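You operate a simulated robot arm through the tools that you are given. There is no shell and no other tool. Be economical: measure what you need, move in short steps, check, and stop when the job is done.

Carry out the task below with a simulated robot arm. There is one attempt and no reset: what you move stays moved.

TASK
Put the cream box from the top of the long table and the lotion jar from the top of the long table on the carry tray.
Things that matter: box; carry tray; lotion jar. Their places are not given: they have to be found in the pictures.

It is judged by the outcome, as a careful person would: the job done as asked, and still so three seconds after it is handed in. It fails if anything else is knocked over, pushed out of place, dropped, spilled or broken.

THE ROBOT
A 7-joint arm with a two-finger parallel gripper, fixed in place. Base frame: the origin is at the foot of the arm, x ahead of it, y to its left, z up; the work surface is at about z = 0. Lengths are in mm, angles in rad, forces in N, time in s.
With the tool pointing down near the work surface it reaches from about 220 to 580 mm from the base axis. Its first joint turns from -1.152 to 1.152 rad. Payload 2.5 kg.
Tool frame: the origin (TCP) lies between the finger pads and is the grasp point; the fingertips stand 23 mm ahead of it; z points along the fingers, y is the line along which they close. The gripper opens to 94 mm. The fingers are 38 mm wide and 10 mm thick; the gripper's body (54 by 96 mm) begins 39 mm behind the TCP.
Orientation is that of the tool frame in the base frame, as a unit quaternion [x, y, z, w]. With the fingers straight down and closing along the base's y, the tool's x points along the base's -x, its y along +y and its z along -z.

THE INTERFACE
- The arm moves only by the tool apply_moves. Its argument "increments" is one flat list of numbers, 7 for each row, row after row: the turn, a rotation vector about the base's x, y, z in rad, then the shift along the base's x, y, z in cm, then the gripper command, from -1 (shut) to 1 (fully open), values between in proportion. In form: [rx, ry, rz, tx, ty, tz, grip, rx, ry, rz, tx, ty, tz, grip, ...]. A call has 1 to 10 rows; each row is the pose to reach, as a shift and turn from the pose commanded when the call began. A row lasts 0.2 s, in which the tool goes at most 50 mm and 0.15 rad; a call with a longer step from one row to the next is refused whole, and so is a gripper value outside its range. A pose out of reach is approached as far as the arm can. The call stops where the force on the tool passes 40 N (or 10 N more than at its start, if that is more) or the arm is blocked; 0.2 s more then pass. The fingers move at their own pace (about 108 mm/s each) and stop on an object; they squeeze with about 38 N. The grip force told is the motor's: it shows also when the fingers shut on nothing. Time passes only in rows, and 0.2 s behind the last, so rows that repeat a pose let the fingers close. It gives the time, the measured TCP pose, the force on the tool (base axes), the opening and the grip force at its end, in the units of the frame above (readings bear some noise).
- Cameras (640 x 400 px; columns grow to the right, rows downward): "scene" is fixed at [119.1, -404.4, 548]; the picture's right is [0.83, -0.56, 0.00], its down [-0.29, -0.44, -0.85] and it looks along [0.47, 0.71, -0.53] (base axes); focal length 344 px, centre (320, 200). "wrist" rides on the gripper at [-39, 0, -44] in the tool frame; the picture's right is [0.00, -1.00, 0.00], its down [0.97, 0.00, -0.24] and it looks along [0.24, 0.00, 0.97] (tool axes); focal length 218 px, centre (320, 200).
- capture(camera): a new picture of that camera. No time passes.
- locate(camera, pixels): for up to 12 pixels [column, row] of the newest picture of that camera ("zoom" is the newest enlarged one), the place [x, y, z] in the base frame of the surface seen there, good to about 3 mm. No time passes.
- inspect(camera, box): a new picture of the part [left, top, right, bottom] of that camera's present view, enlarged. No time passes.
- finish_job(): hands the job in; it is judged then, once.

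Work in short steps. Measure before you move; look again where a grasp or a placing could have gone wrong, and mend it. You have 60 turns and 30 pictures in all, the two below and enlarged ones among them. Open the gripper and draw the arm clear of the work before you hand the job in, unless the task says otherwise; then end with one line.

The tools are called after "Call:" as name(argument=value, ...) on one line, values as JSON. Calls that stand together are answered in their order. apply_moves: Moves the arm, as the interface text tells. Its arguments: {"type":"object","properties":{"increments":{"type":"array"}},"required":["increments"]} The other tools are called the same way: capture (camera) takes a picture; locate (camera, pixels) gives the place of the surface under pixels of a picture; inspect (camera, box) takes an enlarged picture of a part of a camera's view; finish_job () hands the job in.

At the start:

```text
time_s: 0.0
position: [374.2, 226.5, 366.7]
orientation: [-0.001, 1.0, 0.0, 0.0]
wrist_force: [-0.6, -0.2, -0.9]
finger_gap: 94.0
grasp_force: 0.0
```

scene: 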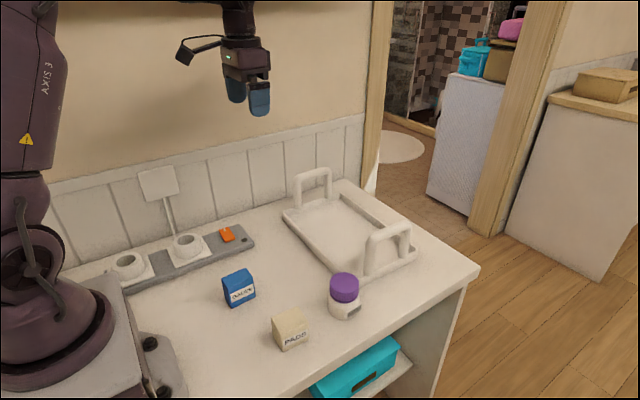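
wrist: 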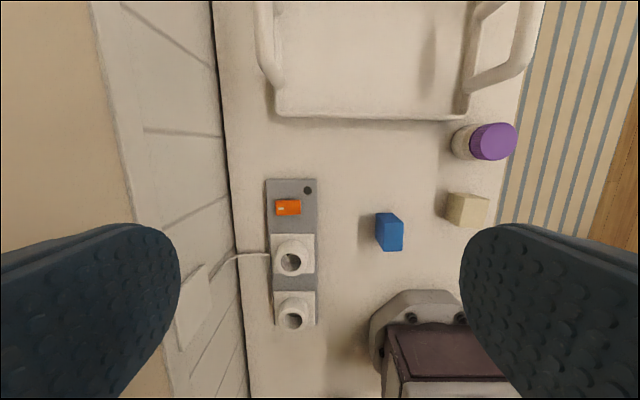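

The scene picture shows the cream box near (290,330), the lotion jar near (344,295) and the tray near (350,235). I'll enlarge that part and measure them.

Call:
inspect(camera="scene", box=[210, 150, 450, 370])

Call:
locate(camera="wrist", pixels=[[462, 208], [492, 142], [465, 142], [455, 220], [482, 222], [488, 200], [455, 195], [350, 60], [280, 112], [460, 116], [430, 60], [270, 60]])

Call:
locate(camera="scene", pixels=[[273, 320], [300, 310], [308, 326], [284, 332], [290, 345], [344, 280], [344, 310], [340, 230], [388, 232], [312, 172], [330, 275], [415, 255]])

```text
1.82 times, centred on (330, 260) of scene
```

zoom: 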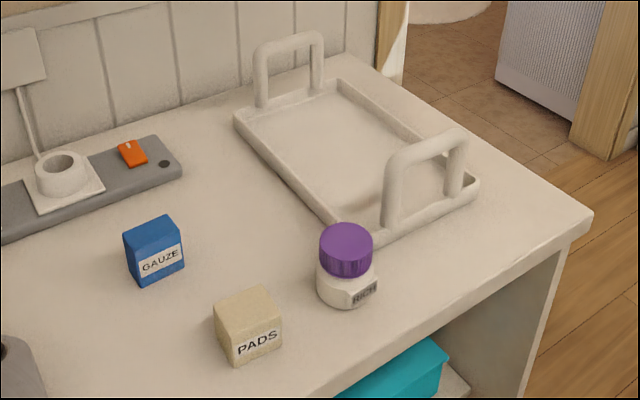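

```text
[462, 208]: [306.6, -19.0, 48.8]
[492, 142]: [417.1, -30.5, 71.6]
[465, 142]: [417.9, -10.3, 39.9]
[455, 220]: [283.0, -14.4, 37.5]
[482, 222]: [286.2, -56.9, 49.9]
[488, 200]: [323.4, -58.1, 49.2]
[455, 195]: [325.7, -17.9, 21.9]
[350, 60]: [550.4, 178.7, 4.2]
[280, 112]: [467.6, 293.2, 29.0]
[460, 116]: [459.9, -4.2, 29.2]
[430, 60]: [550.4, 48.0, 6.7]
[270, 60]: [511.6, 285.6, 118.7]
```

```text
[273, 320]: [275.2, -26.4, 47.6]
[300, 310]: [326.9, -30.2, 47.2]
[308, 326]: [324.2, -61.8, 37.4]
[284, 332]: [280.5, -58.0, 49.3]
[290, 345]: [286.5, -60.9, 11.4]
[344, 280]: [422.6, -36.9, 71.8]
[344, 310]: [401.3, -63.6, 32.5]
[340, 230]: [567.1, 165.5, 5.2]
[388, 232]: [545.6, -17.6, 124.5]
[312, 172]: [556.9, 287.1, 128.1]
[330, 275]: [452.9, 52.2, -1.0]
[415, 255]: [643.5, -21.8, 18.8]
```

The box centre is about (303,-38) with its top at z=49. The jar is about (418,-37) with its top at 72. The tray floor is z≈5, with walls about 29 high and handles at its y ends. I'll go above the box and look straight down.

Call:
apply_moves(increments=[0, 0, 0, -1.2, -4.4, -1.5, 1, 0, 0, 0, -2.4, -8.8, -3, 1, 0, 0, 0, -3.6, -13.2, -4.5, 1, 0, 0, 0, -4.8, -17.6, -6, 1, 0, 0, 0, -6, -22, -8, 1, 0, 0, 0, -7.1, -26.4, -10, 1, 0, 0, 0, -7.1, -26.4, -14, 1, 0, 0, 0, -7.1, -26.4, -17, 1])

Call:
capture(camera="wrist")

```text
time_s: 1.8
position: [302.5, -36.8, 198.6]
orientation: [0.0, 1.0, 0.0, 0.001]
wrist_force: [-0.4, 1.1, 0.0]
finger_gap: 93.8
grasp_force: 0.2
```

```text
26 pictures are left
```

wrist: 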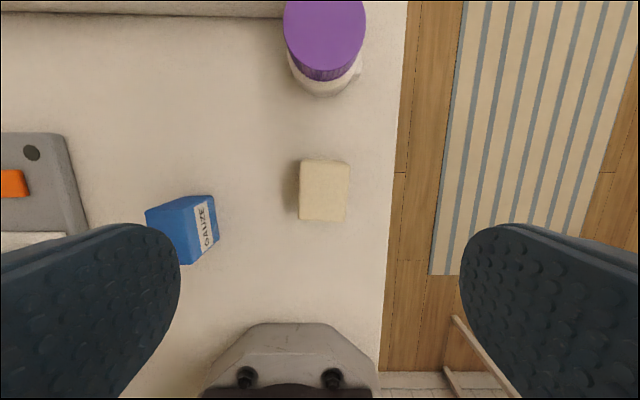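

The box now shows at (300–350, 160–222) and is nearly square to the axes. I'll measure its corners and the jar's lid.

Call:
locate(camera="wrist", pixels=[[304, 164], [346, 166], [344, 219], [302, 216], [324, 190], [288, 35], [362, 35], [325, 65], [325, 5], [396, 100], [320, 92]])

```text
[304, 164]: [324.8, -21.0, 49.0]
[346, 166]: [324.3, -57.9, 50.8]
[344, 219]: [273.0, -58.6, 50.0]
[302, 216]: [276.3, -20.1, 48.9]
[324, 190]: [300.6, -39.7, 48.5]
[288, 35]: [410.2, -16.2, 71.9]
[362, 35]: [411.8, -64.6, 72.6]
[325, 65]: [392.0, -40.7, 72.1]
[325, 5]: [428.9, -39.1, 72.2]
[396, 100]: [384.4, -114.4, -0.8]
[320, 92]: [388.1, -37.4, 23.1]
```

The box is about 52×41×50, centred at (300,-39). I'll go down to z=30 and close on it along y.

Call:
apply_moves(increments=[0, 0, 0, -0.3, -0.2, -4.5, 1, 0, 0, 0, -0.3, -0.2, -9, 1, 0, 0, 0, -0.3, -0.2, -13, 1, 0, 0, 0, -0.3, -0.2, -15.5, 1, 0, 0, 0, -0.3, -0.2, -16.7, 1, 0, 0, 0, -0.3, -0.2, -16.7, -1, 0, 0, 0, -0.3, -0.2, -16.7, -1, 0, 0, 0, -0.3, -0.2, -16.7, -1])

```text
time_s: 3.6
position: [303.1, -39.3, 29.5]
orientation: [0.0, 1.0, 0.0, 0.0]
wrist_force: [0.0, 0.0, -0.8]
finger_gap: 44.8
grasp_force: 37.4
```

The gap of 44.8 with a 37 N grip means the box is held. I'll lift it, carry it toward the tray, and look.

Call:
apply_moves(increments=[0, 0, 0, 0, 0, 4, -1, 0, 0, 0, 0, 0, 8.5, -1, 0, 0, 0, 0, 0, 13, -1, 0, 0, 0, 0, 0, 17, -1, 0, 0, 0, 2, 4, 17, -1, 0, 0, 0, 4, 8, 17, -1, 0, 0, 0, 6, 12, 17, -1, 0, 0, 0, 8, 16, 17, -1, 0, 0, 0, 10, 20, 17, -1, 0, 0, 0, 12, 22, 17, -1])

Call:
capture(camera="wrist")

Call:
capture(camera="scene")

```text
time_s: 5.8
position: [420.7, 183.1, 201.6]
orientation: [0.0, 1.0, 0.0, 0.0]
wrist_force: [0.4, -0.3, -1.0]
finger_gap: 44.6
grasp_force: 38.3
```

```text
25 pictures are left
```

wrist: 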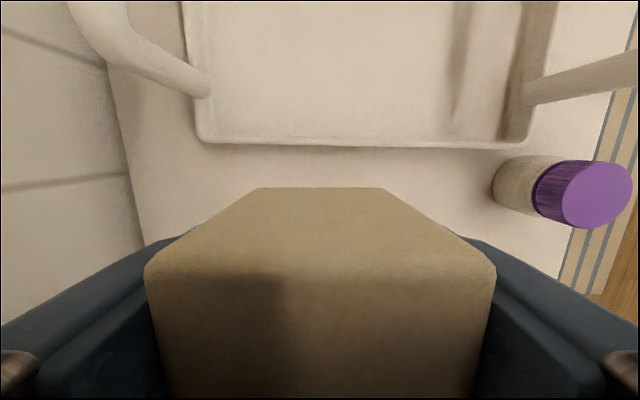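

```text
24 pictures are left
```

scene: 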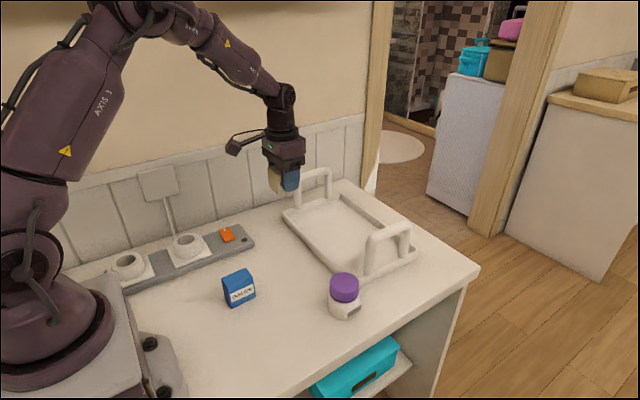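

Call:
locate(camera="wrist", pixels=[[300, 142], [300, 137], [300, 128], [300, 100], [420, 60], [220, 60], [440, 60], [460, 60], [500, 60], [470, 100], [480, 143], [200, 100]])

Call:
locate(camera="scene", pixels=[[310, 240], [320, 232], [350, 230], [365, 245], [340, 215], [360, 255], [370, 225]])

```text
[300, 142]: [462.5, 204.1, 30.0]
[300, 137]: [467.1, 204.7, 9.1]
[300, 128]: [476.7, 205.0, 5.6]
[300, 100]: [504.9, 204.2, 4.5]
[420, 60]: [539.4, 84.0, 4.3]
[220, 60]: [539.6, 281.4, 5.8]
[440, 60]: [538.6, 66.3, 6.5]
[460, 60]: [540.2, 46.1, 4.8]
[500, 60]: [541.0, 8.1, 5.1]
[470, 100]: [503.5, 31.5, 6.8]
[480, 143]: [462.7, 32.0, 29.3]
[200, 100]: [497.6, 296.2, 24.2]
```

```text
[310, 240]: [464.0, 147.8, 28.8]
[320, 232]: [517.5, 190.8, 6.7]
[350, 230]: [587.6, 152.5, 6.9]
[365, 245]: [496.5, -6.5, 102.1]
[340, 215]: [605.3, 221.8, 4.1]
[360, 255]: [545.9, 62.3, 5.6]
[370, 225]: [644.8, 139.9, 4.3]
```

The tray floor is flat at z≈5, with its inside spanning x≥475 and y 10–285. I'll carry the box over (511,187) and lower it to TCP z≈36.

Call:
apply_moves(increments=[0, 0, 0, 4.5, 0.4, 0, -1, 0, 0, 0, 9, 0.7, 0, -1, 0, 0, 0, 9, 0.7, -4.5, -1, 0, 0, 0, 9, 0.7, -9, -1, 0, 0, 0, 9, 0.7, -13, -1, 0, 0, 0, 9, 0.7, -15, -1, 0, 0, 0, 9, 0.7, -15.8, -1, 0, 0, 0, 9, 0.7, -16.2, -1, 0, 0, 0, 9, 0.7, -16.2, -1])

```text
time_s: 7.8
position: [511.0, 187.4, 39.6]
orientation: [0.0, 1.0, -0.001, -0.001]
wrist_force: [-0.2, -0.1, -1.3]
finger_gap: 44.5
grasp_force: 37.6
```

There's no contact yet at z=39.6, so I'll lower a few mm more and watch the force.

Call:
apply_moves(increments=[0, 0, 0, 0, 0, -0.2, -1, 0, 0, 0, 0, 0, -0.35, -1, 0, 0, 0, 0, 0, -0.45, -1])

```text
time_s: 8.6
position: [511.2, 187.8, 33.9]
orientation: [0.0, 1.0, 0.0, 0.001]
wrist_force: [-2.2, -2.8, 7.3]
finger_gap: 44.7
grasp_force: 37.6
```

The 7 N upward force shows the box resting on the floor. I'll open the gripper and rise.

Call:
apply_moves(increments=[0, 0, 0, 0, 0, 0.1, 0, 0, 0, 0, 0, 0, 0.1, 0.4, 0, 0, 0, 0, 0, 0.1, 0.6, 0, 0, 0, 0, 0, 4, 0.6, 0, 0, 0, 0, 0, 8.5, 1, 0, 0, 0, 0, 0, 13, 1, 0, 0, 0, 0, 0, 17, 1])

Call:
capture(camera="scene")

```text
time_s: 10.2
position: [510.5, 187.1, 201.6]
orientation: [0.0, 1.0, 0.0, 0.0]
wrist_force: [0.3, 0.1, -1.2]
finger_gap: 93.9
grasp_force: 0.1
```

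```text
23 pictures are left
```

scene: 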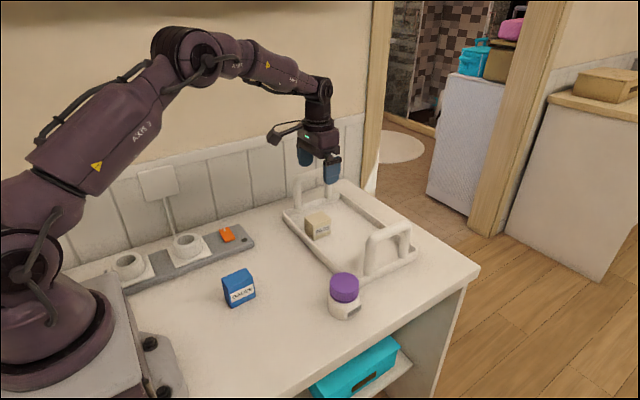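

The box stands on the tray at (317,226). Next I'll move above the jar at (416,-40), staying above the handles, and look down.

Call:
apply_moves(increments=[0, 0, 0, -1.6, -3.8, 1, 1, 0, 0, 0, -3.2, -7.6, 1, 1, 0, 0, 0, -4.8, -11.4, 1, 1, 0, 0, 0, -6.4, -15.2, 1, 1, 0, 0, 0, -8, -19, 1, 1, 0, 0, 0, -9.5, -22.7, 1, 1])

Call:
capture(camera="wrist")

```text
time_s: 11.6
position: [414.9, -40.2, 211.5]
orientation: [-0.001, 1.0, -0.001, 0.002]
wrist_force: [-0.2, 0.0, 0.7]
finger_gap: 94.0
grasp_force: 0.1
```

```text
22 pictures are left
```

wrist: 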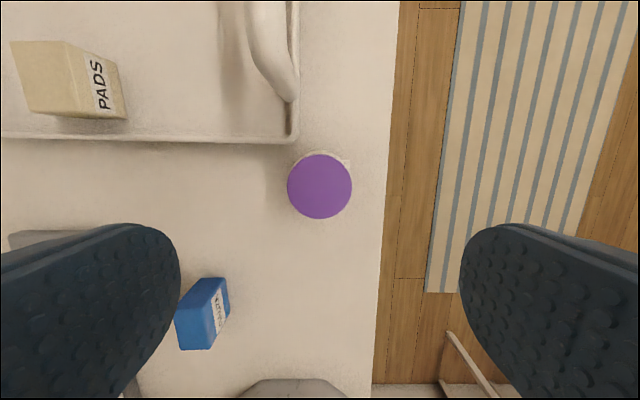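

Call:
locate(camera="wrist", pixels=[[320, 187], [320, 157], [320, 216], [290, 187], [350, 187], [286, 95], [275, 60], [288, 142], [298, 120], [262, 30], [110, 110]])

```text
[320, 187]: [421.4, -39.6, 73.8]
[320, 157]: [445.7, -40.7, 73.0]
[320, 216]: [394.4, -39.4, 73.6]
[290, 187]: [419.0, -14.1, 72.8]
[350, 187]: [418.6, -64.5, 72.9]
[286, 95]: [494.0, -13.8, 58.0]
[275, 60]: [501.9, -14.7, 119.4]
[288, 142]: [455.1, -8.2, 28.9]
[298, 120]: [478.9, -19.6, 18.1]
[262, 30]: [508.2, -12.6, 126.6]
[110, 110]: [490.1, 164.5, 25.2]
```

The jar is centred at (420,-40) with radius about 26. The handle starts at x≈490, so the camera on the gripper (x≈455) should clear it. I'll go down to z≈40 and grip.

Call:
apply_moves(increments=[0, 0, 0, 0, 0, -4.5, 1, 0, 0, 0, 0, 0, -8.5, 1, 0, 0, 0, 0, 0, -11.5, 1, 0, 0, 0, 0, 0, -14.5, 1, 0, 0, 0, 0, 0, -16.5, 1, 0, 0, 0, 0, 0, -17.2, 1, 0, 0, 0, 0, 0, -17.2, -1, 0, 0, 0, 0, 0, -17.2, -1, 0, 0, 0, 0, 0, -17.2, -1])

```text
time_s: 13.6
position: [415.5, -36.9, 39.4]
orientation: [0.001, 1.0, 0.0, 0.0]
wrist_force: [0.4, 0.0, -0.1]
finger_gap: 60.5
grasp_force: 37.7
```

A 60.5 gap at full grip means the jar's body is held. I'll lift it straight up clear of the handle, then carry it to about (515,85).

Call:
apply_moves(increments=[0, 0, 0, 0, 0, 3, -1, 0, 0, 0, 0, 0, 7, -1, 0, 0, 0, 0, 0, 11.5, -1, 0, 0, 0, 0, 0, 16, -1, 0, 0, 0, 0, 0, 18, -1, 0, 0, 0, 2.5, 3.2, 18, -1, 0, 0, 0, 5, 6.4, 18, -1, 0, 0, 0, 7.5, 9.6, 18, -1, 0, 0, 0, 10, 12.4, 18, -1, 0, 0, 0, 10, 12.4, 18, -1])

Call:
capture(camera="scene")

```text
time_s: 15.8
position: [513.2, 86.0, 220.4]
orientation: [0.001, 1.0, 0.0, 0.0]
wrist_force: [-0.1, 1.0, -2.0]
finger_gap: 60.8
grasp_force: 38.1
```

```text
21 pictures are left
```

scene: 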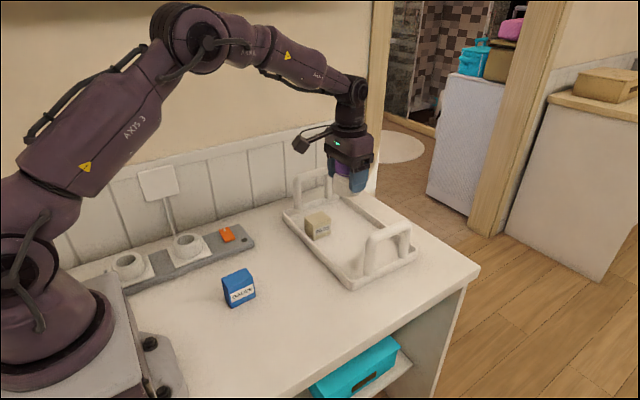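

The jar is held over the tray at (513,86). I'll lower it to just above the floor contact height of z≈45.

Call:
apply_moves(increments=[0, 0, 0, 0.5, 0, -4.5, -1, 0, 0, 0, 0.5, 0, -9, -1, 0, 0, 0, 0.5, 0, -13, -1, 0, 0, 0, 0.5, 0, -15.5, -1, 0, 0, 0, 0.5, 0, -16.6, -1, 0, 0, 0, 0.5, 0, -17, -1, 0, 0, 0, 0.5, 0, -17.3, -1])

```text
time_s: 17.4
position: [521.4, 86.3, 47.7]
orientation: [0.0, 1.0, 0.0, 0.0]
wrist_force: [-0.1, 0.2, -1.4]
finger_gap: 60.8
grasp_force: 38.3
```

Call:
apply_moves(increments=[0, 0, 0, 0, 0, -0.15, -1, 0, 0, 0, 0, 0, -0.25, -1, 0, 0, 0, 0, 0, -0.35, -1])

```text
time_s: 18.2
position: [522.4, 85.5, 46.4]
orientation: [0.0, 1.0, 0.0, 0.002]
wrist_force: [-1.5, -0.8, 9.2]
finger_gap: 60.7
grasp_force: 37.8
```

The 9 N upward force shows the jar has reached the tray floor. I'll release it and rise.

Call:
apply_moves(increments=[0, 0, 0, 0, 0, 0.1, 0.5, 0, 0, 0, 0, 0, 0.1, 0.7, 0, 0, 0, 0, 0, 0.1, 0.7, 0, 0, 0, 0, 0, 3.5, 0.7, 0, 0, 0, 0, 0, 8, 0.7, 0, 0, 0, 0, 0, 12.5, 0.7, 0, 0, 0, 0, 0, 17, 1, 0, 0, 0, -4, 0, 19, 1, 0, 0, 0, -8, 0, 19, 1, 0, 0, 0, -12, 0, 19, 1])

Call:
inspect(camera="scene", box=[210, 150, 450, 370])

Call:
capture(camera="wrist")

```text
time_s: 20.4
position: [399.6, 87.4, 235.4]
orientation: [0.0, 1.0, 0.0, 0.0]
wrist_force: [-0.1, 0.1, -0.5]
finger_gap: 94.0
grasp_force: 0.0
```

```text
1.82 times, centred on (330, 260) of scene
```

zoom: 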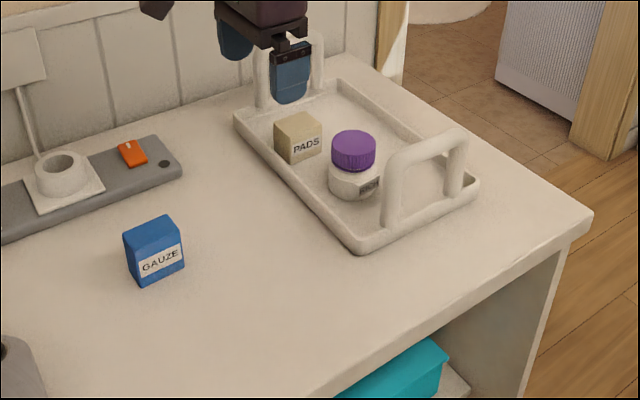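

```text
19 pictures are left
```

wrist: 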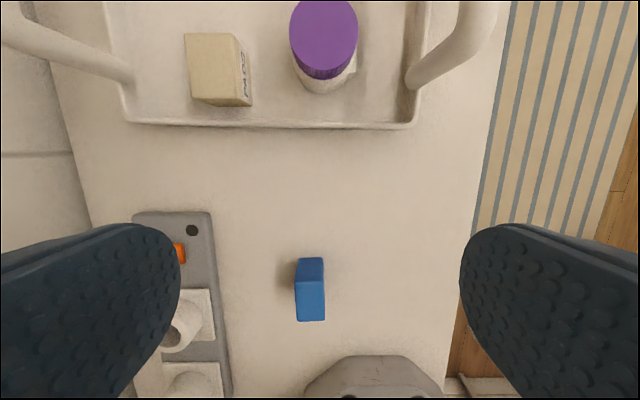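

Both pictures show the box and the jar standing upright inside the tray. The blue gauze box and everything else are where they started, and the arm is clear with the gripper open, so I'm handing in.

Call:
finish_job()

```text
The job is handed in.
```

The cream box and the lotion jar are both standing upright on the carry tray, nothing else was disturbed, and the job is handed in.
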